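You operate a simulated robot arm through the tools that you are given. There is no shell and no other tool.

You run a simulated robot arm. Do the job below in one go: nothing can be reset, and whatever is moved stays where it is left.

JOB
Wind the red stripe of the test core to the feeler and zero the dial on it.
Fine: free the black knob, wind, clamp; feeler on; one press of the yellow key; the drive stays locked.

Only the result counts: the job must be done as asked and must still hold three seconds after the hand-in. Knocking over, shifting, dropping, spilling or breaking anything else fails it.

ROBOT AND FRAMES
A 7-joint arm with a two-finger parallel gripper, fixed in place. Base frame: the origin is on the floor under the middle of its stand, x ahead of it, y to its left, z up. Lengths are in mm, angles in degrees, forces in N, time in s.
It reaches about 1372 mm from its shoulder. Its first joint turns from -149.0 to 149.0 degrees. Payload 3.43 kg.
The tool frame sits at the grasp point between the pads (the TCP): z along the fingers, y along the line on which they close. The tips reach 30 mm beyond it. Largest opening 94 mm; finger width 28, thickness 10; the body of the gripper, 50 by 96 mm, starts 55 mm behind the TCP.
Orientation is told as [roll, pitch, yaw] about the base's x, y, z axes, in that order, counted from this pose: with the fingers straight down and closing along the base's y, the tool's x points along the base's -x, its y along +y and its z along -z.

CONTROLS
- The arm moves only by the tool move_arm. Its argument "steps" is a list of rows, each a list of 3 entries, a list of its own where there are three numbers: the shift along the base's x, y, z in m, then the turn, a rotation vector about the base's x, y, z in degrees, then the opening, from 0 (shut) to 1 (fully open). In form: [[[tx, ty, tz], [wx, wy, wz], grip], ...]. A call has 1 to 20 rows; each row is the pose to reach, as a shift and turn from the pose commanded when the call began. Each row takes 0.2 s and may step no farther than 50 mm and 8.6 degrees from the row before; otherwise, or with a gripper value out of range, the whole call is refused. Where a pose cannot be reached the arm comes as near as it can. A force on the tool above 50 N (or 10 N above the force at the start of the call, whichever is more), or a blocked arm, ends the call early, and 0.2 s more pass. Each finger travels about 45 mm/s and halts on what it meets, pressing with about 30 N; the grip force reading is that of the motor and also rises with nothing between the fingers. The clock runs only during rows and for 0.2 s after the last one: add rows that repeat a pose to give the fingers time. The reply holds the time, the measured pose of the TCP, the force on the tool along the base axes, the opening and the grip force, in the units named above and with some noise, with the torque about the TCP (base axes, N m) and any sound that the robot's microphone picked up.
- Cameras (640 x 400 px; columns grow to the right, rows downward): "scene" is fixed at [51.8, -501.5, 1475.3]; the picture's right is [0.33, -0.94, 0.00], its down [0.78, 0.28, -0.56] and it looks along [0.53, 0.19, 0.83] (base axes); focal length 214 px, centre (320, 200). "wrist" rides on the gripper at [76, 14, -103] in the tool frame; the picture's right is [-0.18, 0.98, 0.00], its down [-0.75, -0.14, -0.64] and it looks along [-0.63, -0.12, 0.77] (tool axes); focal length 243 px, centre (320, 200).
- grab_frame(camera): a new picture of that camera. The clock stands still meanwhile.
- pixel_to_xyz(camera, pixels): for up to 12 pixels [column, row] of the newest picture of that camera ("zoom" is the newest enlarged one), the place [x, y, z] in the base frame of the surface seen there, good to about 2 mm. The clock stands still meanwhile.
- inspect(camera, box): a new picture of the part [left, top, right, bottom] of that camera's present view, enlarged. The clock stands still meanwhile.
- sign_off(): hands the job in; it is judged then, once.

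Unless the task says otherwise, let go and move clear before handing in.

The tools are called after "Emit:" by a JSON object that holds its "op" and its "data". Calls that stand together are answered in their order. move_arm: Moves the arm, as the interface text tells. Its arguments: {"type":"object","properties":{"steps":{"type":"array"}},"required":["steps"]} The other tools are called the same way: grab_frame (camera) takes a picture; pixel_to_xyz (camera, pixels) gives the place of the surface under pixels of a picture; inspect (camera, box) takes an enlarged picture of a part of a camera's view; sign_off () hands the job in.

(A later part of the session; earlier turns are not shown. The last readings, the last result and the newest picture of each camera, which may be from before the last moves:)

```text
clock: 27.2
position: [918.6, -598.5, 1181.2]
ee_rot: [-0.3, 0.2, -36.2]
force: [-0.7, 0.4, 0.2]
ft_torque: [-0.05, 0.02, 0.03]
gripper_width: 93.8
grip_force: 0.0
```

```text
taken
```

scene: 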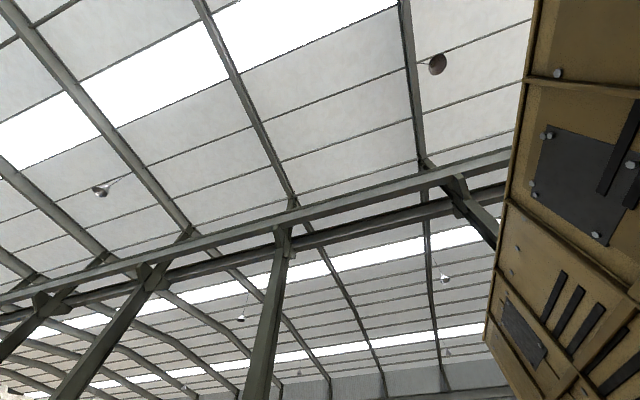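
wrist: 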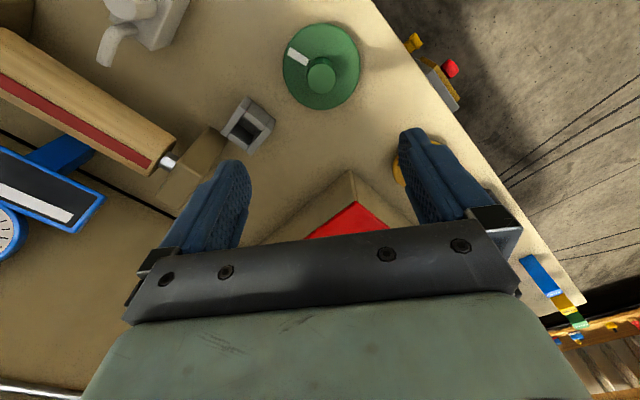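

The core is visible at left (80,115). I measure the stripe's position now.

Emit:
{"op": "inspect", "data": {"camera": "wrist", "box": [0, 20, 192, 200]}}

Emit:
{"op": "pixel_to_xyz", "data": {"camera": "wrist", "pixels": [[75, 120], [74, 123], [73, 126], [72, 129], [120, 145], [118, 150], [78, 110], [82, 95], [86, 85], [70, 132], [288, 52], [306, 65]]}}

```text
2.22 times, centred on (96, 110) of wrist
```

zoom: 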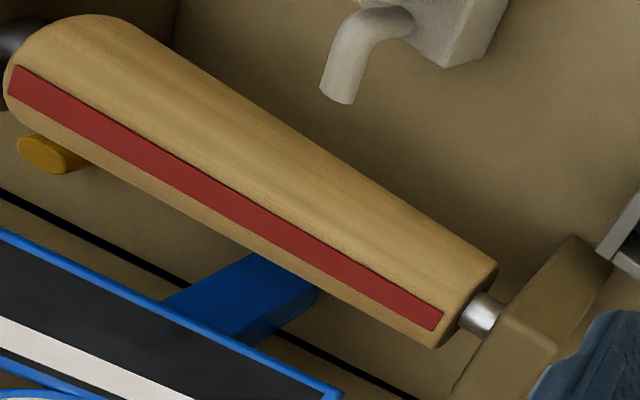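

```text
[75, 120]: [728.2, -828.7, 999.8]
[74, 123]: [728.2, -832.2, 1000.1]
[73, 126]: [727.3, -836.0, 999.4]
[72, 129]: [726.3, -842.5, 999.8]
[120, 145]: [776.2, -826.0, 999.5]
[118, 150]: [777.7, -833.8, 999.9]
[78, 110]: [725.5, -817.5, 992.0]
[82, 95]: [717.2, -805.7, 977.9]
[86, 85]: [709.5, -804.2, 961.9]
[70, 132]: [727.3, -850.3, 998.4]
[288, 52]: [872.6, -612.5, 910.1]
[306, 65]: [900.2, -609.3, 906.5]
```

Emit:
{"op": "inspect", "data": {"camera": "wrist", "box": [30, 80, 126, 140]}}

Emit:
{"op": "pixel_to_xyz", "data": {"camera": "zoom", "pixels": [[320, 200], [330, 180], [310, 220], [300, 240], [290, 260], [280, 280], [270, 300], [340, 160], [360, 120], [400, 40]]}}

```text
6.67 times, centred on (78, 110) of wrist
```

zoom: 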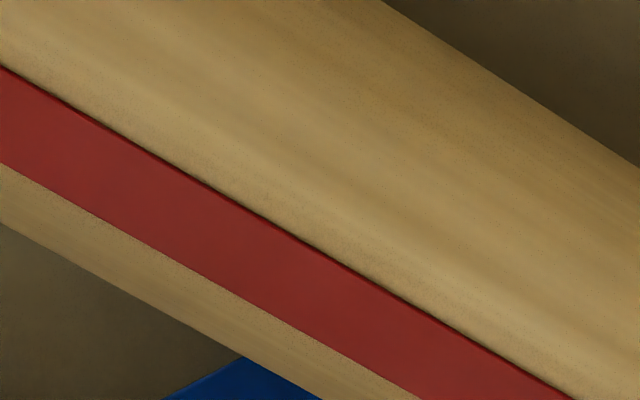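

```text
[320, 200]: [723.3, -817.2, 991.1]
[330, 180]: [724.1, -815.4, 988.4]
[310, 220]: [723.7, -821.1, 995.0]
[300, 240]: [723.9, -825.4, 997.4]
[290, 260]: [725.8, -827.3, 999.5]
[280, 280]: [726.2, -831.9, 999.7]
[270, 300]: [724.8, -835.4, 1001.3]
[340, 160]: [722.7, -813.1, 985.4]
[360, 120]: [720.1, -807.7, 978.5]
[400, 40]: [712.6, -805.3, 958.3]
```

The stripe's edges are now at about 64° and 86° (centre ≈75°), so 16° clockwise turned the core about 24° the wrong way; the ratio is about -1.5. The wheel works, so I return to its knob (centre 918.7,-600) and turn it counter-clockwise.

Emit:
{"op": "move_arm", "data": {"steps": [[[0, -0.0015, -0.04], [0, 0, 0], 1], [[0, -0.0015, -0.08], [0, 0, 0], 1], [[0, -0.0015, -0.12], [0, 0, 0], 1], [[0, -0.0015, -0.16], [0, 0, 0], 1], [[0, -0.0015, -0.2], [0, 0, 0], 1], [[0, -0.0015, -0.236], [0, 0, 0], 1], [[0, -0.0015, -0.236], [0, 0, 0], 1], [[0, -0.0015, -0.236], [0, 0, 0], 0.25], [[0, -0.0015, -0.236], [0, 0, 0], 0.25], [[0, -0.0015, -0.236], [0, 0, 0], 0.25], [[0, -0.0015, -0.236], [0, 0, 0], 0.25], [[0, -0.0015, -0.236], [0, 0, 0], 0.25]]}}

Emit:
{"op": "grab_frame", "data": {"camera": "wrist"}}

```text
clock: 29.8
position: [919.8, -599.0, 944.2]
ee_rot: [-0.2, 0.2, -36.0]
force: [6.1, 7.9, -0.8]
ft_torque: [0.56, -0.59, -0.07]
gripper_width: 37.4
grip_force: 45.0
```

```text
taken
```

wrist: 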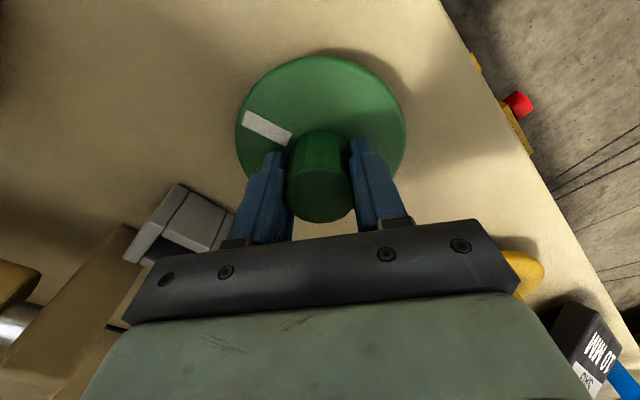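

Gripped cleanly at 37.4 mm. I turn 46° counter-clockwise, then check before fine adjustment.

Emit:
{"op": "move_arm", "data": {"steps": [[[0, 0, 0], [0, 0, 5], 0.25], [[0, 0, 0], [0, 0, 10], 0.25], [[0, 0, 0], [0, 0, 15], 0.25], [[0, 0, 0], [0, 0, 20], 0.25], [[0, 0, 0], [0, 0, 25], 0.25], [[0, 0, 0], [0, 0, 30], 0.25], [[0, 0, 0], [0, 0, 35], 0.25], [[0, 0, 0], [0, 0, 40], 0.25], [[0, 0, 0], [0, 0, 46], 0.25], [[0, 0, 0], [0, 0, 46], 0.25]]}}

Emit:
{"op": "grab_frame", "data": {"camera": "wrist"}}

```text
clock: 32.0
position: [918.9, -599.5, 943.5]
ee_rot: [-0.2, 0.2, 10.1]
force: [13.8, 14.2, -4.6]
ft_torque: [0.94, 0.66, 0.02]
gripper_width: 37.1
grip_force: 44.8
```

```text
taken
```

wrist: 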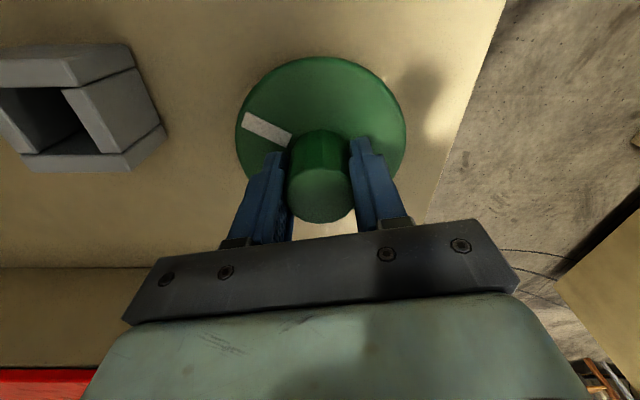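

The wheel followed the full 46°. I let go, rise and look at the stripe from the same spot as before.

Emit:
{"op": "move_arm", "data": {"steps": [[[0, 0, 0], [0, 0, 0], 1], [[0, 0, 0], [0, 0, 0], 1], [[0, 0, 0], [0, 0, 0], 1], [[0, 0, 0], [0, 0, 0], 1], [[0, 0, 0.04], [0, 0, 0], 1], [[0, 0, 0.08], [0, 0, -6], 1], [[0, 0, 0.12], [0, 0, -13], 1], [[0, 0, 0.16], [0, 0, -20], 1], [[0, 0, 0.2], [0, 0, -28], 1], [[0, 0, 0.236], [0, 0, -36], 1], [[0, 0, 0.236], [0, 0, -42], 1], [[0, 0, 0.236], [0, 0, -46], 1], [[0, 0, 0.236], [0, 0, -46], 1]]}}

Emit:
{"op": "inspect", "data": {"camera": "wrist", "box": [0, 20, 192, 200]}}

Emit:
{"op": "grab_frame", "data": {"camera": "wrist"}}

```text
clock: 34.8
position: [918.9, -602.3, 1180.5]
ee_rot: [-0.3, 0.2, -36.1]
force: [0.1, 0.1, 0.3]
ft_torque: [0.02, 0.04, 0.03]
gripper_width: 93.7
grip_force: 0.0
```

```text
2.22 times, centred on (96, 110) of wrist
```

zoom: 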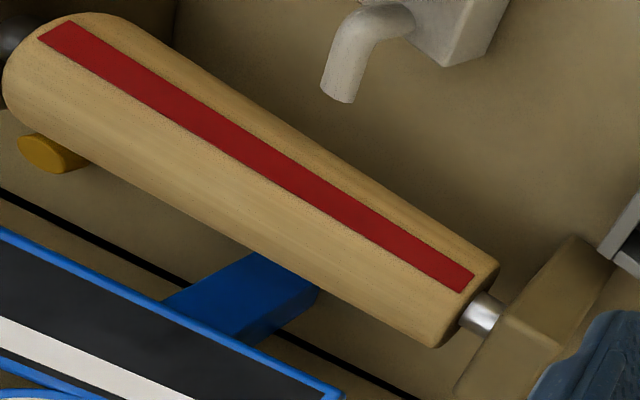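

```text
taken
```

wrist: 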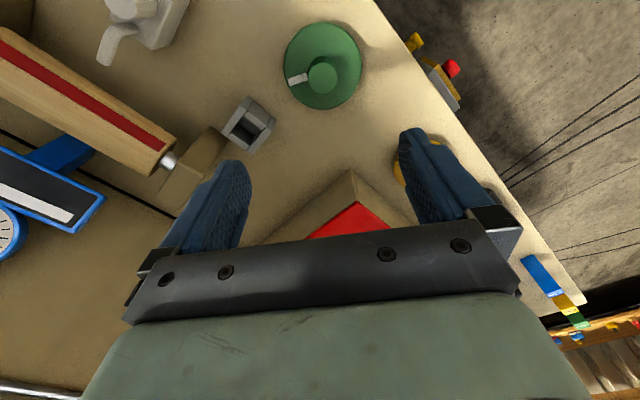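

Emit:
{"op": "inspect", "data": {"camera": "wrist", "box": [30, 60, 126, 120]}}

Emit:
{"op": "pixel_to_xyz", "data": {"camera": "zoom", "pixels": [[320, 200], [330, 180], [310, 220], [300, 240], [340, 160], [350, 140], [360, 120], [370, 100], [380, 80], [290, 260], [280, 280], [390, 60]]}}

```text
6.67 times, centred on (78, 90) of wrist
```

zoom: 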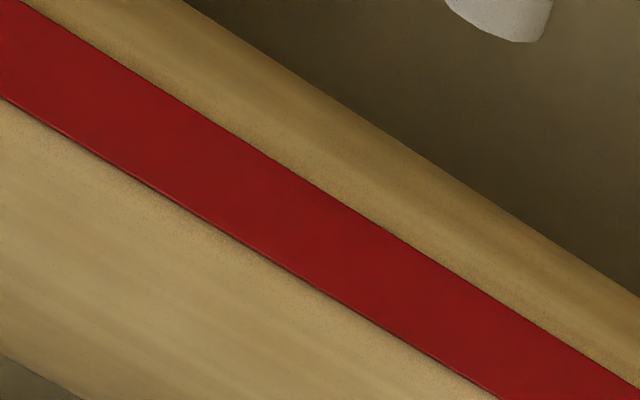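

```text
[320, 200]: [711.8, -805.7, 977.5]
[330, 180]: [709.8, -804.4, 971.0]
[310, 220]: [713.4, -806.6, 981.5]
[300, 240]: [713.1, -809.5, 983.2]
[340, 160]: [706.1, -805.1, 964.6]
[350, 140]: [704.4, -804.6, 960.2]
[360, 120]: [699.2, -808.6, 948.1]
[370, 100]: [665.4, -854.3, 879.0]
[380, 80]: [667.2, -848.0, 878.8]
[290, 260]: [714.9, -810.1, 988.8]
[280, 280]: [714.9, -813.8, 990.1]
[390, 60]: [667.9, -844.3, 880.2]
```

The stripe now spans roughly 13° to 39° (centre ≈26°) above the contact line. I move to a squarer and closer viewpoint to measure the stripe relative to the feeler tip more exactly.

Emit:
{"op": "move_arm", "data": {"steps": [[[-0.03, -0.006, 0], [0, 0, -6.5], 1], [[-0.06, -0.012, 0], [0, 0, -13], 1], [[-0.09, -0.018, 0], [0, 0, -19.5], 1], [[-0.12, -0.025, 0], [0, 0, -26], 1], [[-0.15, -0.032, -0.005], [0, 0, -32.5], 1], [[-0.179, -0.038, -0.01], [0, 0, -39], 1], [[-0.179, -0.038, -0.01], [0, 0, -39], 1]]}}

Emit:
{"op": "grab_frame", "data": {"camera": "wrist"}}

```text
clock: 36.4
position: [739.3, -637.6, 1170.7]
ee_rot: [-0.3, 0.2, -75.1]
force: [-0.4, -0.7, 0.3]
ft_torque: [-0.01, 0.0, 0.01]
gripper_width: 94.2
grip_force: 0.1
```

```text
taken
```

wrist: 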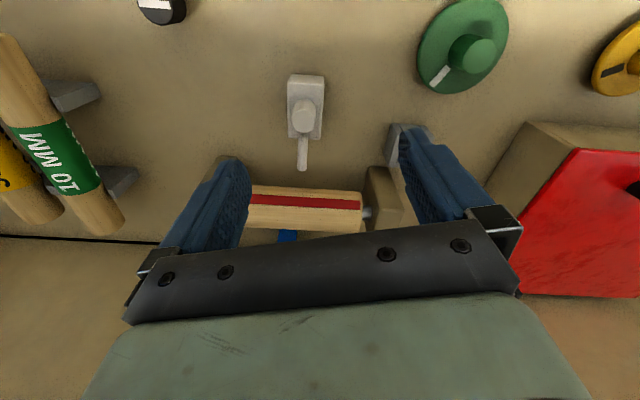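

Emit:
{"op": "inspect", "data": {"camera": "wrist", "box": [265, 165, 345, 240]}}

Emit:
{"op": "pixel_to_xyz", "data": {"camera": "zoom", "pixels": [[320, 110], [320, 125], [320, 140], [320, 155], [320, 170], [320, 185], [320, 200], [320, 215], [320, 230], [320, 250], [320, 280], [320, 310]]}}

```text
5.33 times, centred on (305, 202) of wrist
```

zoom: 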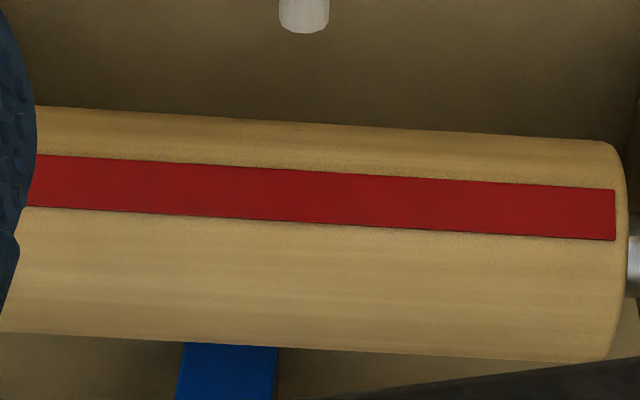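

```text
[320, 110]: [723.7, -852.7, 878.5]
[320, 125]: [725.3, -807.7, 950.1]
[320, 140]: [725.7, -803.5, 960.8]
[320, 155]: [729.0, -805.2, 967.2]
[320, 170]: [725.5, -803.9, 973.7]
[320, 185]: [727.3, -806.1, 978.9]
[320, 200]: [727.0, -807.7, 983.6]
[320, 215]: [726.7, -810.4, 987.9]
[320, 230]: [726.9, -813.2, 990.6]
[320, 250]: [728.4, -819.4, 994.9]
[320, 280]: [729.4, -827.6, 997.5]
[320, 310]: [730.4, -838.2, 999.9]
```

The stripe edges lie at z≈974.5 and z≈989.6 (12° and 39°), centre about 26°; there seems to be some backlash in the drive. I go back and turn further in the same (counter-clockwise) direction in smaller portions.

Emit:
{"op": "move_arm", "data": {"steps": [[[0.03, 0.006, 0], [0, 0, 6.5], 1], [[0.06, 0.012, 0], [0, 0, 13], 1], [[0.09, 0.018, 0], [0, 0, 19.5], 1], [[0.12, 0.025, 0], [0, 0, 26], 1], [[0.15, 0.032, 0], [0, 0, 32.5], 1], [[0.1795, 0.0375, -0.02], [0, 0, 39], 1], [[0.1795, 0.0375, -0.06], [0, 0, 39], 1], [[0.1795, 0.0375, -0.1], [0, 0, 39], 1], [[0.1795, 0.0375, -0.14], [0, 0, 39], 1], [[0.1795, 0.0375, -0.18], [0, 0, 39], 1], [[0.1795, 0.0375, -0.21], [0, 0, 39], 1], [[0.1795, 0.0375, -0.226], [0, 0, 39], 1], [[0.1795, 0.0375, -0.226], [0, 0, 39], 1], [[0.1795, 0.0375, -0.226], [0, 0, 39], 0.25], [[0.1795, 0.0375, -0.226], [0, 0, 39], 0.25], [[0.1795, 0.0375, -0.226], [0, 0, 39], 0.25], [[0.1795, 0.0375, -0.226], [0, 0, 39], 0.25], [[0.1795, 0.0375, -0.226], [0, 0, 39], 0.25]]}}

Emit:
{"op": "grab_frame", "data": {"camera": "wrist"}}

```text
clock: 40.2
position: [920.1, -598.8, 944.4]
ee_rot: [-0.1, 0.3, -36.0]
force: [6.4, 8.9, -2.2]
ft_torque: [0.7, -0.63, -0.03]
gripper_width: 37.6
grip_force: 45.2
```

```text
taken
```

wrist: 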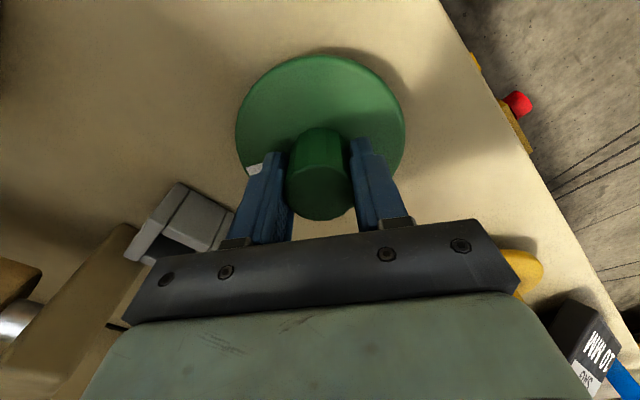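

Gripped again at 37.6 mm. I turn 16° counter-clockwise, let go, rise and go to the viewing spot.

Emit:
{"op": "move_arm", "data": {"steps": [[[0, 0, 0], [0, 0, 4], 0.25], [[0, 0, 0], [0, 0, 8], 0.25], [[0, 0, 0], [0, 0, 12], 0.25], [[0, 0, 0], [0, 0, 16], 0.25], [[0, 0, 0], [0, 0, 16], 0.25]]}}

Emit:
{"op": "move_arm", "data": {"steps": [[[0, 0, 0], [0, 0, 0], 1], [[0, 0, 0], [0, 0, 0], 1], [[0, 0, 0], [0, 0, 0], 1], [[0, 0, 0], [0, 0, 0], 1], [[0, 0, 0.04], [0, 0, 0], 1], [[0, 0, 0.08], [0, 0, -6], 1], [[0, 0, 0.12], [0, 0, -13], 1], [[0, 0, 0.16], [0, 0, -20], 1], [[0, 0, 0.2], [0, 0, -27], 1], [[-0.03, -0.006, 0.226], [0, 0, -34], 1], [[-0.06, -0.012, 0.226], [0, 0, -40], 1], [[-0.09, -0.018, 0.226], [0, 0, -46], 1], [[-0.12, -0.025, 0.226], [0, 0, -50], 1], [[-0.15, -0.032, 0.226], [0, 0, -55], 1], [[-0.1795, -0.0375, 0.226], [0, 0, -55], 1], [[-0.1795, -0.0375, 0.226], [0, 0, -55], 1]]}}

Emit:
{"op": "grab_frame", "data": {"camera": "wrist"}}

Emit:
{"op": "inspect", "data": {"camera": "wrist", "box": [265, 165, 345, 240]}}

Emit:
{"op": "pixel_to_xyz", "data": {"camera": "zoom", "pixels": [[320, 110], [320, 125], [320, 140], [320, 155], [320, 170], [320, 185], [320, 200], [320, 215], [320, 230], [320, 250], [320, 280], [320, 310]]}}

```text
clock: 41.4
position: [920.3, -599.0, 945.0]
ee_rot: [-0.1, 0.2, -19.9]
force: [17.4, 14.1, 11.6]
ft_torque: [1.39, 0.75, 0.08]
gripper_width: 37.6
grip_force: 45.4
```

```text
clock: 44.8
position: [738.8, -639.0, 1170.6]
ee_rot: [-0.3, 0.3, -75.1]
force: [0.1, -0.3, -0.2]
ft_torque: [0.0, -0.01, 0.01]
gripper_width: 94.1
grip_force: 0.0
```

```text
taken
```

wrist: 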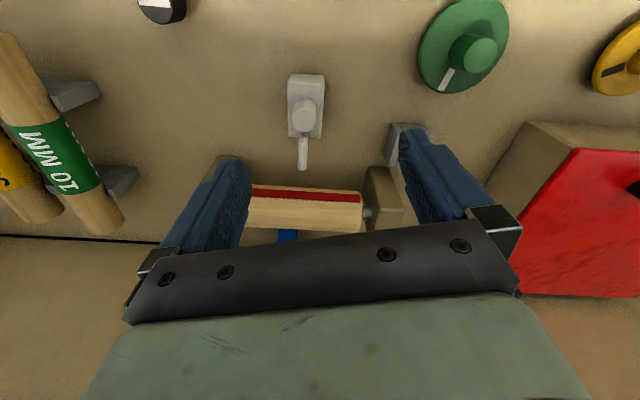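

```text
5.33 times, centred on (305, 202) of wrist
```

zoom: 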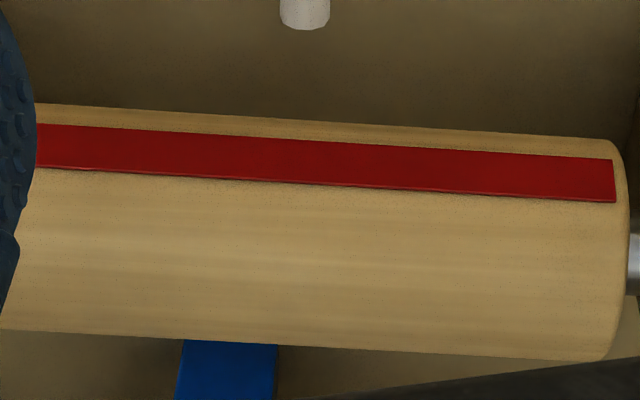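

```text
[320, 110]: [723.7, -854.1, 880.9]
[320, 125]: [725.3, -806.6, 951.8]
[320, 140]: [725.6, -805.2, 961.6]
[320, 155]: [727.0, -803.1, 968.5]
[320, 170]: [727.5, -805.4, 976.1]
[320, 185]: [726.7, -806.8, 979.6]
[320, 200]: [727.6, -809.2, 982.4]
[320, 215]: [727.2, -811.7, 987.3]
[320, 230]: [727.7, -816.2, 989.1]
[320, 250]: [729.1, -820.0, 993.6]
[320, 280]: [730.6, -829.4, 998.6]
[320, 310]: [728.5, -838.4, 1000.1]
```

The stripe edges are now at zoom rows 141 and 186 (about -3° and 25°), so the centre is still about 10-11° above the contact line. The ratio is close to 1:1, so I will turn about another 10° the same way.

Emit:
{"op": "move_arm", "data": {"steps": [[[0.03, 0.006, 0], [0, 0, 6.5], 1], [[0.06, 0.012, 0], [0, 0, 13], 1], [[0.09, 0.018, 0], [0, 0, 19.5], 1], [[0.12, 0.025, 0], [0, 0, 26], 1], [[0.15, 0.032, 0], [0, 0, 32.5], 1], [[0.1795, 0.0375, -0.02], [0, 0, 39], 1], [[0.1795, 0.0375, -0.06], [0, 0, 39], 1], [[0.1795, 0.0375, -0.1], [0, 0, 39], 1], [[0.1795, 0.0375, -0.14], [0, 0, 39], 1], [[0.1795, 0.0375, -0.18], [0, 0, 39], 1], [[0.1795, 0.0375, -0.21], [0, 0, 39], 1], [[0.1795, 0.0375, -0.226], [0, 0, 39], 1], [[0.1795, 0.0375, -0.226], [0, 0, 39], 1], [[0.1795, 0.0375, -0.226], [0, 0, 39], 0.25], [[0.1795, 0.0375, -0.226], [0, 0, 39], 0.25], [[0.1795, 0.0375, -0.226], [0, 0, 39], 0.25], [[0.1795, 0.0375, -0.226], [0, 0, 39], 0.25], [[0.1795, 0.0375, -0.226], [0, 0, 39], 0.25]]}}

Emit:
{"op": "move_arm", "data": {"steps": [[[0, 0, 0], [0, 0, 3], 0.25], [[0, 0, 0], [0, 0, 6], 0.25], [[0, 0, 0], [0, 0, 9.5], 0.25], [[0, 0, 0], [0, 0, 9.5], 0.25]]}}

Emit:
{"op": "move_arm", "data": {"steps": [[[0, 0, 0], [0, 0, 0], 1], [[0, 0, 0], [0, 0, 0], 1], [[0, 0, 0], [0, 0, 0], 1], [[0, 0, 0], [0, 0, 0], 1], [[0, 0, 0.04], [0, 0, 0], 1], [[0, 0, 0.08], [0, 0, -6], 1], [[0, 0, 0.12], [0, 0, -13], 1], [[0, 0, 0.16], [0, 0, -20], 1], [[0, 0, 0.2], [0, 0, -27], 1], [[-0.03, -0.006, 0.226], [0, 0, -33], 1], [[-0.06, -0.012, 0.226], [0, 0, -38], 1], [[-0.09, -0.018, 0.226], [0, 0, -43], 1], [[-0.12, -0.025, 0.226], [0, 0, -48.5], 1], [[-0.15, -0.032, 0.226], [0, 0, -48.5], 1], [[-0.1795, -0.0375, 0.226], [0, 0, -48.5], 1], [[-0.1795, -0.0375, 0.226], [0, 0, -48.5], 1]]}}

Emit:
{"op": "grab_frame", "data": {"camera": "wrist"}}

Emit:
{"op": "inspect", "data": {"camera": "wrist", "box": [265, 165, 345, 240]}}

Emit:
{"op": "pixel_to_xyz", "data": {"camera": "zoom", "pixels": [[320, 115], [320, 120], [320, 125], [320, 130], [320, 135], [320, 140], [320, 145], [320, 150], [320, 155], [320, 160], [320, 165], [320, 170]]}}

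```text
clock: 48.6
position: [919.2, -598.8, 944.9]
ee_rot: [-0.2, 0.2, -35.9]
force: [3.3, 6.5, -1.2]
ft_torque: [0.71, -0.64, 0.07]
gripper_width: 37.6
grip_force: 45.3
```

```text
clock: 49.6
position: [919.2, -600.3, 944.4]
ee_rot: [-0.2, 0.3, -26.4]
force: [8.3, 15.2, -1.8]
ft_torque: [0.64, -0.55, 0.24]
gripper_width: 37.7
grip_force: 44.9
```

```text
clock: 53.0
position: [738.4, -639.2, 1170.2]
ee_rot: [-0.3, 0.3, -75.0]
force: [0.2, -0.4, -0.9]
ft_torque: [-0.02, 0.02, 0.01]
gripper_width: 94.0
grip_force: 0.1
```

```text
taken
```

wrist: 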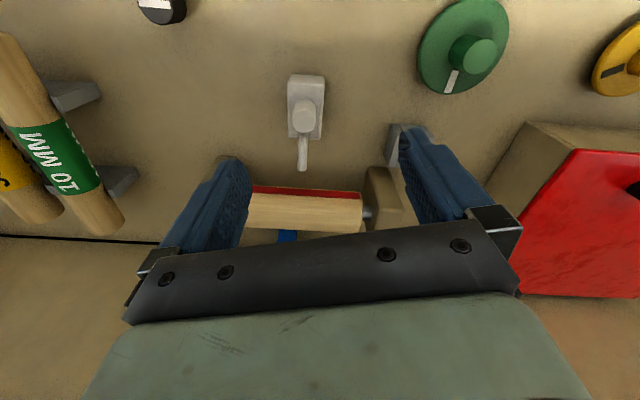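

```text
5.33 times, centred on (305, 202) of wrist
```

zoom: 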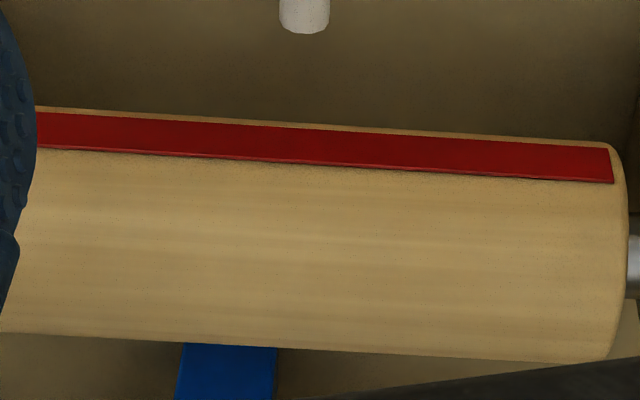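

```text
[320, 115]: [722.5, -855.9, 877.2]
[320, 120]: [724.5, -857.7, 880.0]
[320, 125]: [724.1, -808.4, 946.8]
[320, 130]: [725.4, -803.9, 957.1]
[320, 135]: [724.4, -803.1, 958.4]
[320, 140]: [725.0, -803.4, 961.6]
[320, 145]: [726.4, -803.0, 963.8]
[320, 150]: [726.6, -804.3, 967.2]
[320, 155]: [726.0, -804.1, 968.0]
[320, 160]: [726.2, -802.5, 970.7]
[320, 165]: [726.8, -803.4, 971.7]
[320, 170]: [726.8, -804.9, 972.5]
```

The lower stripe edge is at zoom row 166 and the upper one nearly at the outline, so the centre is about 0 to -3°. I tilt the hand so the camera looks flatter at the front of the core for a surer reading.

Emit:
{"op": "move_arm", "data": {"steps": [[[0, -0.005, -0.02], [-6, 0, 0], 1], [[0, -0.01, -0.04], [-12, 0, 0], 1], [[0, -0.016, -0.07], [-18, 0, 0], 1], [[0, -0.02, -0.1], [-23, 0, 0], 1], [[0, -0.02, -0.11], [-23, 0, 0], 1], [[0, -0.02, -0.11], [-23, 0, 0], 1]]}}

Emit:
{"op": "grab_frame", "data": {"camera": "wrist"}}

```text
clock: 54.4
position: [739.5, -659.9, 1060.1]
ee_rot: [-6.6, -22.0, -73.8]
force: [0.2, 0.4, -0.3]
ft_torque: [-0.01, 0.01, 0.01]
gripper_width: 94.0
grip_force: 0.1
```

```text
taken
```

wrist: 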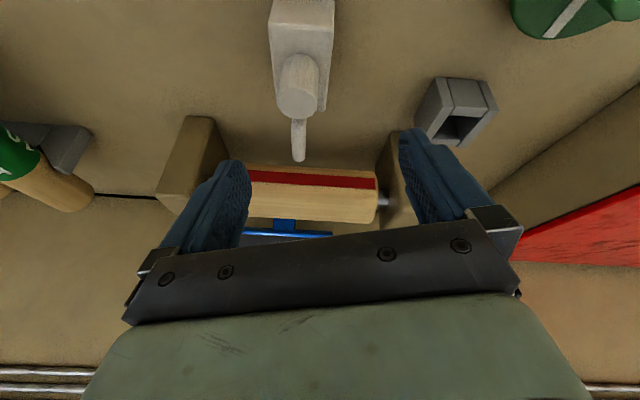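

Emit:
{"op": "inspect", "data": {"camera": "wrist", "box": [255, 130, 375, 230]}}

Emit:
{"op": "pixel_to_xyz", "data": {"camera": "zoom", "pixels": [[250, 140], [250, 150], [250, 160], [250, 170], [250, 180], [250, 190], [250, 200], [250, 210], [250, 225], [250, 250], [250, 290], [235, 110]]}}

```text
4.00 times, centred on (315, 180) of wrist
```

zoom: 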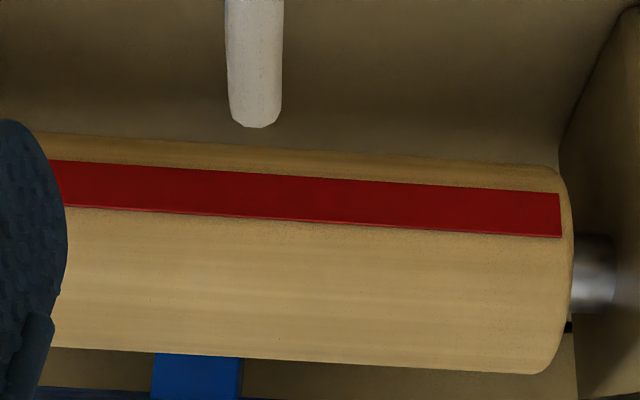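

```text
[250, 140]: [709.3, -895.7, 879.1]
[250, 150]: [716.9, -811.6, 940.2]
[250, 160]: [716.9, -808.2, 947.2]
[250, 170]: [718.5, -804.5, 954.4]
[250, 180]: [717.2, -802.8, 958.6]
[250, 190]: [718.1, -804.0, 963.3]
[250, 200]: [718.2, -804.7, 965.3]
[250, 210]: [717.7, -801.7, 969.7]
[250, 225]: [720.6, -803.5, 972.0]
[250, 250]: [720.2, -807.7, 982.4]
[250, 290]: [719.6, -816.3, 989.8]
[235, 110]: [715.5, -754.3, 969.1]
```

From the flatter view the stripe edges are at zoom rows 172 and 218 at the tip's column, which works out to about -14° and +13°: the stripe centre is within about 1° of the feeler. Now I go back to the black knob to clamp it.

Emit:
{"op": "move_arm", "data": {"steps": [[[0, 0.005, 0.02], [6, 0, 0], 1], [[0, 0.01, 0.04], [12, 0, 0], 1], [[0, 0.016, 0.06], [18, 0, 0], 1], [[0, 0.02, 0.08], [23, 0, 0], 1], [[0, 0.02, 0.08], [23, 0, 0], 1]]}}

Emit:
{"op": "move_arm", "data": {"steps": [[[-0.03, 0.008, 0], [0, 0, 8], 1], [[-0.06, 0.016, 0], [0, 0, 16], 1], [[-0.09, 0.024, 0], [0, 0, 24], 1], [[-0.12, 0.032, -0.01], [0, 0, 32], 1], [[-0.15, 0.04, -0.02], [0, 0, 40], 1], [[-0.17, 0.048, -0.03], [0, 0, 48], 1], [[-0.18, 0.056, -0.04], [0, 0, 56], 1], [[-0.189, 0.06, -0.05], [0, 0, 64], 1], [[-0.189, 0.06, -0.05], [0, 0, 72], 1], [[-0.189, 0.06, -0.05], [0, 0, 80], 1], [[-0.189, 0.06, -0.05], [0, 0, 88], 1], [[-0.189, 0.06, -0.05], [0, 0, 92], 1], [[-0.189, 0.06, -0.05], [0, 0, 92], 1]]}}

Emit:
{"op": "grab_frame", "data": {"camera": "wrist"}}

```text
clock: 55.6
position: [738.0, -638.8, 1140.9]
ee_rot: [-0.3, 0.2, -75.0]
force: [0.8, 0.4, 0.0]
ft_torque: [-0.05, -0.03, 0.0]
gripper_width: 93.8
grip_force: 0.2
```

```text
clock: 58.4
position: [549.2, -580.3, 1089.3]
ee_rot: [-0.3, 0.2, 17.0]
force: [-0.3, -0.6, -1.1]
ft_torque: [-0.03, 0.07, -0.04]
gripper_width: 93.7
grip_force: 0.2
```

```text
taken
```

wrist: 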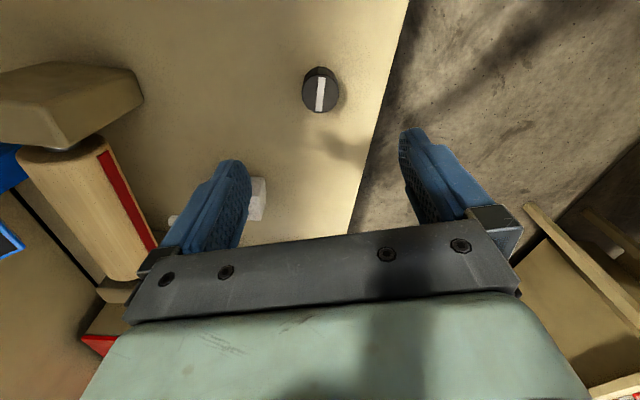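

The knob is at (320,92), still with its bar along x. I descend, close on it, and turn it 90° clockwise back to the clamped position.

Emit:
{"op": "move_arm", "data": {"steps": [[[0, 0.0005, -0.04], [0, 0, 0], 1], [[0, 0.0005, -0.08], [0, 0, 0], 1], [[0, 0.0005, -0.12], [0, 0, 0], 1], [[0, 0.0005, -0.15], [0, 0, 0], 1], [[0, 0.0005, -0.17], [0, 0, 0], 1], [[0, 0.0005, -0.17], [0, 0, 0], 1], [[0, 0.0005, -0.17], [0, 0, 0], 0.3], [[0, 0.0005, -0.17], [0, 0, 0], 0.3], [[0, 0.0005, -0.17], [0, 0, 0], 0.3], [[0, 0.0005, -0.17], [0, 0, 0], 0.3], [[0, 0.0005, -0.17], [0, 0, 0], 0.3]]}}

Emit:
{"op": "move_arm", "data": {"steps": [[[0, 0, 0], [0, 0, -6], 0.3], [[0, 0, 0], [0, 0, -12], 0.3], [[0, 0, 0], [0, 0, -18], 0.3], [[0, 0, 0], [0, 0, -24], 0.3], [[0, 0, 0], [0, 0, -30], 0.3], [[0, 0, 0], [0, 0, -36], 0.3], [[0, 0, 0], [0, 0, -42], 0.3], [[0, 0, 0], [0, 0, -48], 0.3], [[0, 0, 0], [0, 0, -54], 0.3], [[0, 0, 0], [0, 0, -60], 0.3], [[0, 0, 0], [0, 0, -66], 0.3], [[0, 0, 0], [0, 0, -72], 0.3], [[0, 0, 0], [0, 0, -78], 0.3], [[0, 0, 0], [0, 0, -82], 0.3], [[0, 0, 0], [0, 0, -85], 0.3]]}}

Emit:
{"op": "grab_frame", "data": {"camera": "wrist"}}

```text
clock: 60.8
position: [549.5, -579.6, 919.1]
ee_rot: [-0.4, 0.2, 16.9]
force: [3.8, -12.0, 0.6]
ft_torque: [0.58, 0.13, 0.02]
gripper_width: 39.7
grip_force: 45.2
```

```text
clock: 64.0
position: [549.4, -579.3, 918.8]
ee_rot: [-0.4, 0.1, -68.0]
force: [-8.6, -28.9, -10.1]
ft_torque: [-0.46, -1.48, -0.03]
gripper_width: 40.0
grip_force: 45.1
```

```text
taken
```

wrist: 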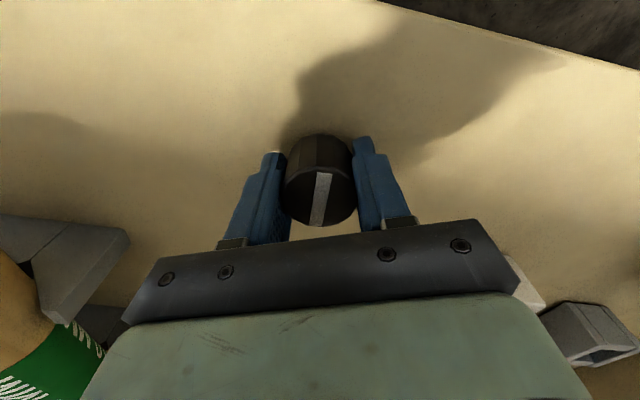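

No stop felt yet at 85° (torque -0.03). I continue clockwise in small steps until the resistance rises.

Emit:
{"op": "move_arm", "data": {"steps": [[[0, 0, 0], [0, 0, -2], 0.3], [[0, 0, 0], [0, 0, -4], 0.3], [[0, 0, 0], [0, 0, -5], 0.3]]}}

```text
clock: 64.8
position: [549.6, -578.9, 919.7]
ee_rot: [-0.5, 0.3, -73.1]
force: [-9.2, -24.9, -15.6]
ft_torque: [0.1, -0.74, 0.7]
gripper_width: 39.7
grip_force: 44.3
```

At 90° the torque jumps to +0.70, so the clamp stop is reached. I give 4° more to seat it, then relax.

Emit:
{"op": "move_arm", "data": {"steps": [[[0, 0, 0], [0, 0, -2], 0.3], [[0, 0, 0], [0, 0, -4], 0.3], [[0, 0, 0], [0, 0, -4], 0.3]]}}

Emit:
{"op": "grab_frame", "data": {"camera": "wrist"}}

```text
clock: 65.6
position: [549.5, -579.5, 919.2]
ee_rot: [-0.3, 0.3, -77.1]
force: [-9.9, -23.7, -10.0]
ft_torque: [1.21, -0.78, 0.85]
gripper_width: 40.0
grip_force: 44.8
```

```text
taken
```

wrist: 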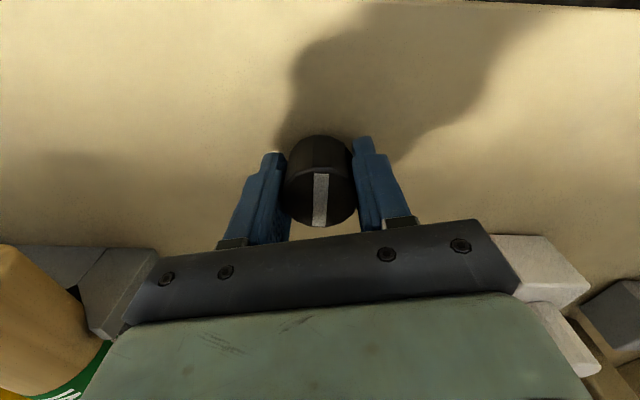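

The bar has slipped slightly against the fingers, so the knob is firmly at its stop. I let go, rise and check the bar.

Emit:
{"op": "move_arm", "data": {"steps": [[[0, 0, 0], [0, 0, 0], 1], [[0, 0, 0], [0, 0, 0], 1], [[0, 0, 0], [0, 0, 0], 1], [[0, 0, 0], [0, 0, 0], 1], [[0, 0, 0.04], [0, 0, 0], 1], [[0, 0, 0.08], [0, 0, 0], 1], [[0, 0, 0.12], [0, 0, 0], 1], [[0, 0, 0.17], [0, 0, 0], 1], [[0, 0, 0.17], [0, 0, 0], 1]]}}

Emit:
{"op": "grab_frame", "data": {"camera": "wrist"}}

Emit:
{"op": "inspect", "data": {"camera": "wrist", "box": [272, 55, 372, 118]}}

Emit:
{"op": "pixel_to_xyz", "data": {"camera": "zoom", "pixels": [[305, 345], [325, 130], [315, 240], [300, 340], [330, 140]]}}

```text
clock: 67.6
position: [550.2, -577.7, 1089.7]
ee_rot: [-0.3, 0.4, -77.0]
force: [-1.2, 0.6, 0.3]
ft_torque: [0.0, -0.02, -0.01]
gripper_width: 94.1
grip_force: 0.1
```

```text
taken
```

wrist: 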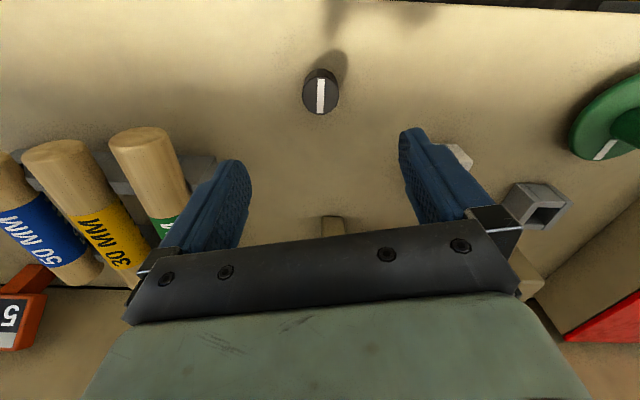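

```text
6.35 times, centred on (322, 86) of wrist
```

zoom: 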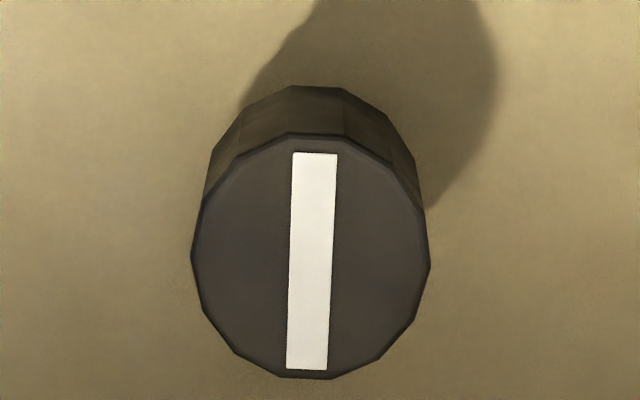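

```text
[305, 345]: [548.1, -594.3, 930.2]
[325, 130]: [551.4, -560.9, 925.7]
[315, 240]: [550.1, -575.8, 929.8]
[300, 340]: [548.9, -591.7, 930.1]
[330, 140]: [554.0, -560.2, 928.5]
```

The bar is along y again, as it was at the start, so the core should be clamped. I go back to the viewing spot to check the stripe and study the feeler.

Emit:
{"op": "move_arm", "data": {"steps": [[[0.04, -0.012, 0.01], [0, 0, 0], 1], [[0.08, -0.024, 0.02], [0, 0, 0], 1], [[0.12, -0.036, 0.03], [0, 0, 0], 1], [[0.155, -0.048, 0.04], [0, 0, 1], 1], [[0.188, -0.061, 0.05], [0, 0, 2], 1], [[0.188, -0.066, 0.03], [-6, 0, 2], 1], [[0.188, -0.071, 0.01], [-12, 0, 2], 1], [[0.188, -0.077, -0.01], [-18, 0, 2], 1], [[0.188, -0.082, -0.03], [-23, 0, 2], 1], [[0.188, -0.082, -0.03], [-23, 0, 2], 1]]}}

Emit:
{"op": "grab_frame", "data": {"camera": "wrist"}}

Emit:
{"op": "inspect", "data": {"camera": "wrist", "box": [255, 130, 375, 230]}}

Emit:
{"op": "pixel_to_xyz", "data": {"camera": "zoom", "pixels": [[250, 150], [250, 160], [250, 170], [250, 180], [250, 190], [250, 200], [250, 210], [250, 220], [255, 115], [255, 100]]}}

```text
clock: 69.8
position: [738.1, -660.4, 1061.1]
ee_rot: [-6.1, -22.1, -73.8]
force: [-0.4, 0.2, 0.1]
ft_torque: [0.01, -0.05, -0.05]
gripper_width: 93.9
grip_force: 0.1
```

```text
taken
```

wrist: 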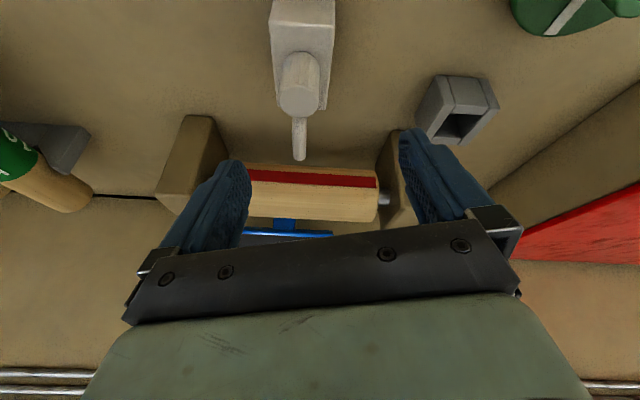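

```text
4.00 times, centred on (315, 180) of wrist
```

zoom: 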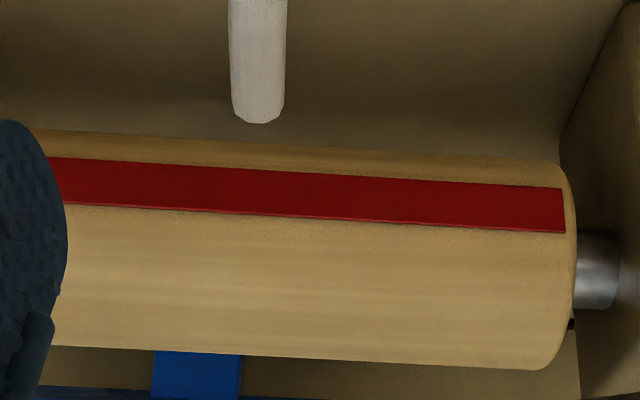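

```text
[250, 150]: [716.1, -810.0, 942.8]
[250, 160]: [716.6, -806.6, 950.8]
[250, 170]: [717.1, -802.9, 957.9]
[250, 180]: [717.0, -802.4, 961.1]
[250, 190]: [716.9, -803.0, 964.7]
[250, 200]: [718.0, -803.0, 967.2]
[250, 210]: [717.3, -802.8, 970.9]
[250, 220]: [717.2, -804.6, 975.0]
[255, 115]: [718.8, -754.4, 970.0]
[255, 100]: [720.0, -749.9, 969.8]
```

The stripe is unchanged after clamping (rows 170-214 at the tip's column). Now I zoom on the feeler body to see how it moves.

Emit:
{"op": "inspect", "data": {"camera": "wrist", "box": [250, 0, 360, 165]}}

Emit:
{"op": "pixel_to_xyz", "data": {"camera": "wrist", "pixels": [[302, 30], [272, 40], [333, 40], [298, 95], [284, 95], [313, 95], [298, 112], [298, 70], [320, 106], [278, 100], [298, 140], [298, 5]]}}

```text
2.42 times, centred on (305, 82) of wrist
```

zoom: 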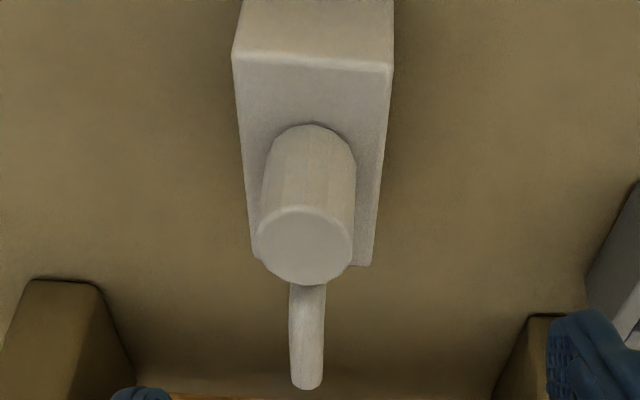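

```text
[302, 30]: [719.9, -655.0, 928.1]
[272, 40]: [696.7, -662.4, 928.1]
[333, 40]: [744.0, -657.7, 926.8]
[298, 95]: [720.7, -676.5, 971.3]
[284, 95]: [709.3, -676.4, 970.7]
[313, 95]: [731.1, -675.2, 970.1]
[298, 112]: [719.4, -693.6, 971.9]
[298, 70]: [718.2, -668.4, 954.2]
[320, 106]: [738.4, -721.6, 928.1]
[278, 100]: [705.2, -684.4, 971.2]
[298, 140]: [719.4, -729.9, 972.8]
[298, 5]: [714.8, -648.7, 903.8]
```

The block (x 696-744, top z≈928) carries an unmarked round knob at (720,-681), z up to 971, so it looks like a handle for sliding the feeler toward the core. I level the hand, rotate to yaw -90 and go above this knob.

Emit:
{"op": "move_arm", "data": {"steps": [[[0, 0.005, 0.02], [6, 0, 0], 1], [[0, 0.01, 0.04], [12, 0, 0], 1], [[0, 0.016, 0.05], [18, 0, 0], 1], [[0, 0.02, 0.06], [23, 0, 0], 1], [[0, 0.02, 0.06], [23, 0, 0], 1]]}}

Emit:
{"op": "move_arm", "data": {"steps": [[[-0.006, -0.014, 0], [0, 0, -5], 1], [[-0.012, -0.028, -0.01], [0, 0, -10], 1], [[-0.018, -0.041, -0.02], [0, 0, -15], 1], [[-0.018, -0.041, -0.04], [0, 0, -15], 1], [[-0.018, -0.041, -0.06], [0, 0, -15], 1], [[-0.018, -0.041, -0.06], [0, 0, -15], 1]]}}

Emit:
{"op": "grab_frame", "data": {"camera": "wrist"}}

```text
clock: 71.0
position: [737.6, -640.4, 1119.3]
ee_rot: [0.0, 0.1, -75.1]
force: [-0.2, 0.6, -0.3]
ft_torque: [-0.03, 0.0, 0.0]
gripper_width: 94.0
grip_force: 0.1
```

```text
clock: 72.4
position: [720.6, -682.1, 1060.8]
ee_rot: [0.1, 0.1, -90.0]
force: [-0.6, -0.3, 0.2]
ft_torque: [0.02, 0.0, -0.01]
gripper_width: 94.3
grip_force: 0.1
```

```text
taken
```

wrist: 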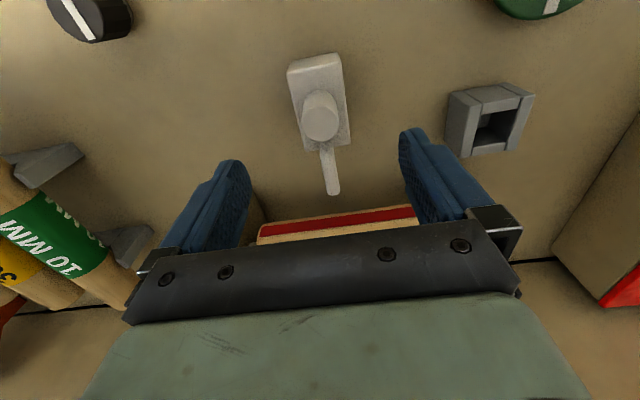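

The knob (320,118) is aligned under the TCP. I check its centre exactly before descending.

Emit:
{"op": "inspect", "data": {"camera": "wrist", "box": [280, 80, 360, 130]}}

Emit:
{"op": "pixel_to_xyz", "data": {"camera": "wrist", "pixels": [[320, 123], [304, 122], [337, 122], [320, 108], [320, 138], [345, 130], [300, 140], [334, 190]]}}

```text
8.00 times, centred on (320, 105) of wrist
```

zoom: 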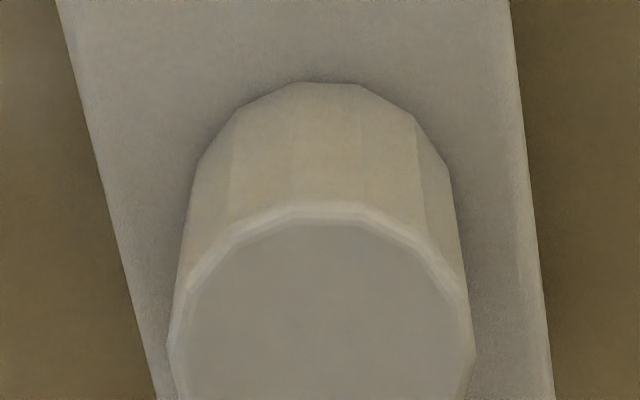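

```text
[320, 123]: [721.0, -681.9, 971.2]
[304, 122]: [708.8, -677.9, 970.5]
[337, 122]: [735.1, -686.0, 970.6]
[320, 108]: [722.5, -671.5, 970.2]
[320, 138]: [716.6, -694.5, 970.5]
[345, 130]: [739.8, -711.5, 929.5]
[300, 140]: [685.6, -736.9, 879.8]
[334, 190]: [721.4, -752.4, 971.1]
```

Knob centre (720.7,-682), about 31 mm across. I descend so the tips stay above the block's top (928) and close on the knob.

Emit:
{"op": "move_arm", "data": {"steps": [[[0, 0, -0.04], [0, 0, 0], 1], [[0, 0, -0.075], [0, 0, 0], 1], [[0, 0, -0.096], [0, 0, 0], 1], [[0, 0, -0.096], [0, 0, 0], 1], [[0, 0, -0.096], [0, 0, 0], 0.2], [[0, 0, -0.096], [0, 0, 0], 0.2], [[0, 0, -0.096], [0, 0, 0], 0.2], [[0, 0, -0.096], [0, 0, 0], 0.2], [[0, 0, -0.096], [0, 0, 0], 0.2]]}}

Emit:
{"op": "grab_frame", "data": {"camera": "wrist"}}

```text
clock: 74.4
position: [719.1, -682.3, 964.2]
ee_rot: [0.1, 0.1, -90.1]
force: [2.6, -2.8, -0.5]
ft_torque: [-0.08, 0.29, 0.03]
gripper_width: 31.7
grip_force: 40.2
```

```text
taken
```

wrist: 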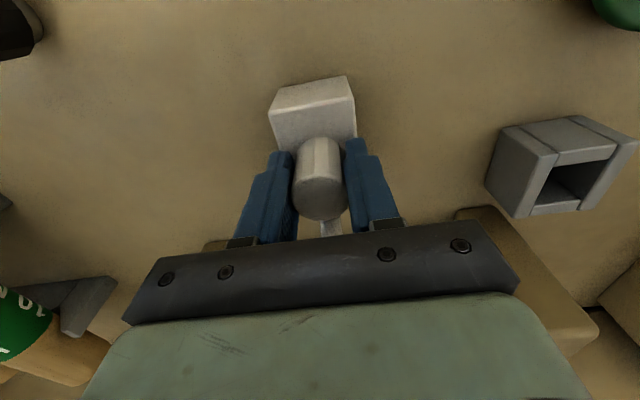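

Gripped at 31.7 mm. I push gently 6 mm toward the core and read the force.

Emit:
{"op": "move_arm", "data": {"steps": [[[0, -0.002, 0], [0, 0, 0], 0.2], [[0, -0.004, 0], [0, 0, 0], 0.2], [[0, -0.006, 0], [0, 0, 0], 0.2], [[0, -0.006, 0], [0, 0, 0], 0.2]]}}

Emit:
{"op": "grab_frame", "data": {"camera": "wrist"}}

```text
clock: 75.4
position: [720.4, -687.6, 964.2]
ee_rot: [0.1, 0.3, -90.2]
force: [2.5, 1.5, -2.2]
ft_torque: [-0.3, 0.57, 0.21]
gripper_width: 31.9
grip_force: 45.4
```

```text
taken
```

wrist: 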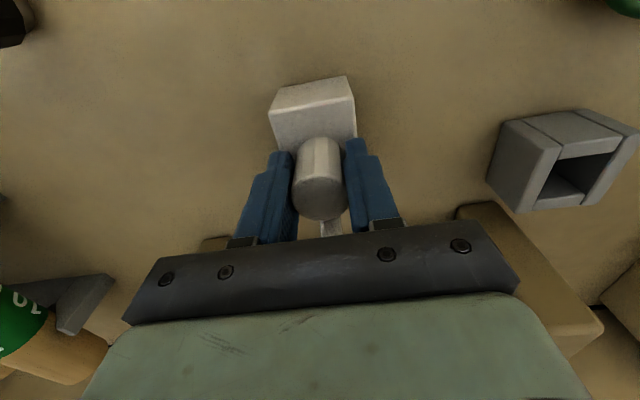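

The feeler slides freely with the hand (force only 1.5 N). About 44 mm of gap remains, so I push 36 mm and then creep.

Emit:
{"op": "move_arm", "data": {"steps": [[[0, -0.006, 0], [0, 0, 0], 0.2], [[0, -0.012, 0], [0, 0, 0], 0.2], [[0, -0.018, 0], [0, 0, 0], 0.2], [[0, -0.024, 0], [0, 0, 0], 0.2], [[0, -0.03, 0], [0, 0, 0], 0.2], [[0, -0.036, 0], [0, 0, 0], 0.2], [[0, -0.036, 0], [0, 0, 0], 0.2]]}}

Emit:
{"op": "grab_frame", "data": {"camera": "wrist"}}

```text
clock: 77.0
position: [720.2, -723.0, 964.6]
ee_rot: [0.1, 0.2, -90.1]
force: [-1.6, 0.2, -2.7]
ft_torque: [0.9, 0.88, -0.13]
gripper_width: 31.9
grip_force: 45.5
```

```text
taken
```

wrist: 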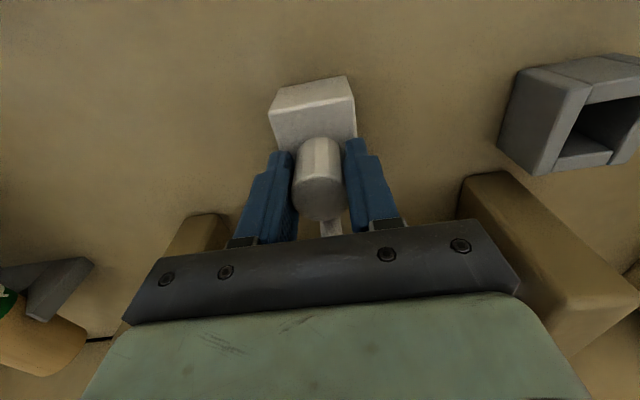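

Still free at y≈-723; the gap should be about 8 mm. I creep in 1 mm rows and watch the force.

Emit:
{"op": "move_arm", "data": {"steps": [[[0, -0.001, 0], [0, 0, 0], 0.2], [[0, -0.002, 0], [0, 0, 0], 0.2], [[0, -0.003, 0], [0, 0, 0], 0.2], [[0, -0.004, 0], [0, 0, 0], 0.2], [[0, -0.005, 0], [0, 0, 0], 0.2], [[0, -0.005, 0], [0, 0, 0], 0.2]]}}

```text
clock: 78.4
position: [720.3, -725.2, 964.3]
ee_rot: [0.0, 0.5, -89.9]
force: [-5.2, 34.9, -8.7]
ft_torque: [-0.35, 0.53, 0.04]
gripper_width: 31.8
grip_force: 45.1
```

The force jumped to +35 N at y≈-725, so the feeler has met the core (or its end stop). I relieve the push by 2 mm, let go, and rise to look.

Emit:
{"op": "move_arm", "data": {"steps": [[[0, 0.001, 0], [0, 0, 0], 0.2], [[0, 0.002, 0], [0, 0, 0], 0.2], [[0, 0.002, 0], [0, 0, 0], 0.2]]}}

```text
clock: 79.2
position: [720.0, -725.4, 964.2]
ee_rot: [0.0, 0.4, -90.1]
force: [-5.2, 24.8, -10.4]
ft_torque: [1.28, -0.55, 0.02]
gripper_width: 31.9
grip_force: 44.4
```

Position holds at -725 with lower force. I open, rise straight up, and look at the tip.

Emit:
{"op": "move_arm", "data": {"steps": [[[0, 0, 0], [0, 0, 0], 1], [[0, 0, 0], [0, 0, 0], 1], [[0, 0, 0], [0, 0, 0], 1], [[0, 0, 0], [0, 0, 0], 1], [[0, 0, 0.03], [0, 0, 0], 1], [[0, 0, 0.06], [0, 0, 0], 1], [[0, 0.02, 0.1], [0, 0, 0], 1], [[0, 0.045, 0.13], [0, 0, 5], 1], [[0, 0.07, 0.15], [0, 0, 10], 1], [[0.01, 0.09, 0.16], [0, 0, 15], 1], [[0.018, 0.09, 0.16], [0, 0, 15], 1], [[0.018, 0.09, 0.16], [0, 0, 15], 1]]}}

Emit:
{"op": "grab_frame", "data": {"camera": "wrist"}}

```text
clock: 81.8
position: [738.8, -636.4, 1124.7]
ee_rot: [0.0, 0.1, -75.1]
force: [-0.1, -0.7, 0.5]
ft_torque: [-0.02, 0.05, 0.0]
gripper_width: 93.9
grip_force: 0.1
```

```text
taken
```

wrist: 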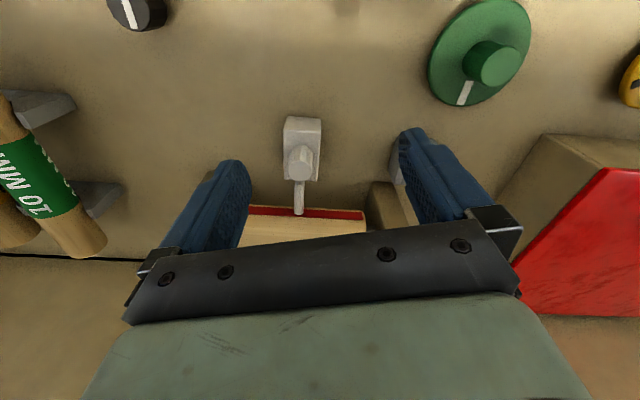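

Emit:
{"op": "inspect", "data": {"camera": "wrist", "box": [255, 170, 375, 245]}}

Emit:
{"op": "pixel_to_xyz", "data": {"camera": "wrist", "pixels": [[298, 208], [298, 213], [298, 217], [298, 221], [299, 162], [310, 212], [285, 212], [330, 216]]}}

```text
5.33 times, centred on (315, 208) of wrist
```

zoom: 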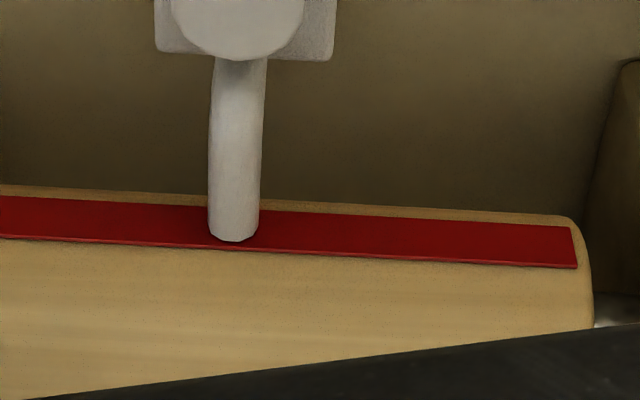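

```text
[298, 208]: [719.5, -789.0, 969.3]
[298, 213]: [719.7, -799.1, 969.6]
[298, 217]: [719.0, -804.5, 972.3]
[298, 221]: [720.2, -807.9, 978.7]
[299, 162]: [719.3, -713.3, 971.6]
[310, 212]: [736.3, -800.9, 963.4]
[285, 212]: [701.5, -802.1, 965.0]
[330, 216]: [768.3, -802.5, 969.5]
```

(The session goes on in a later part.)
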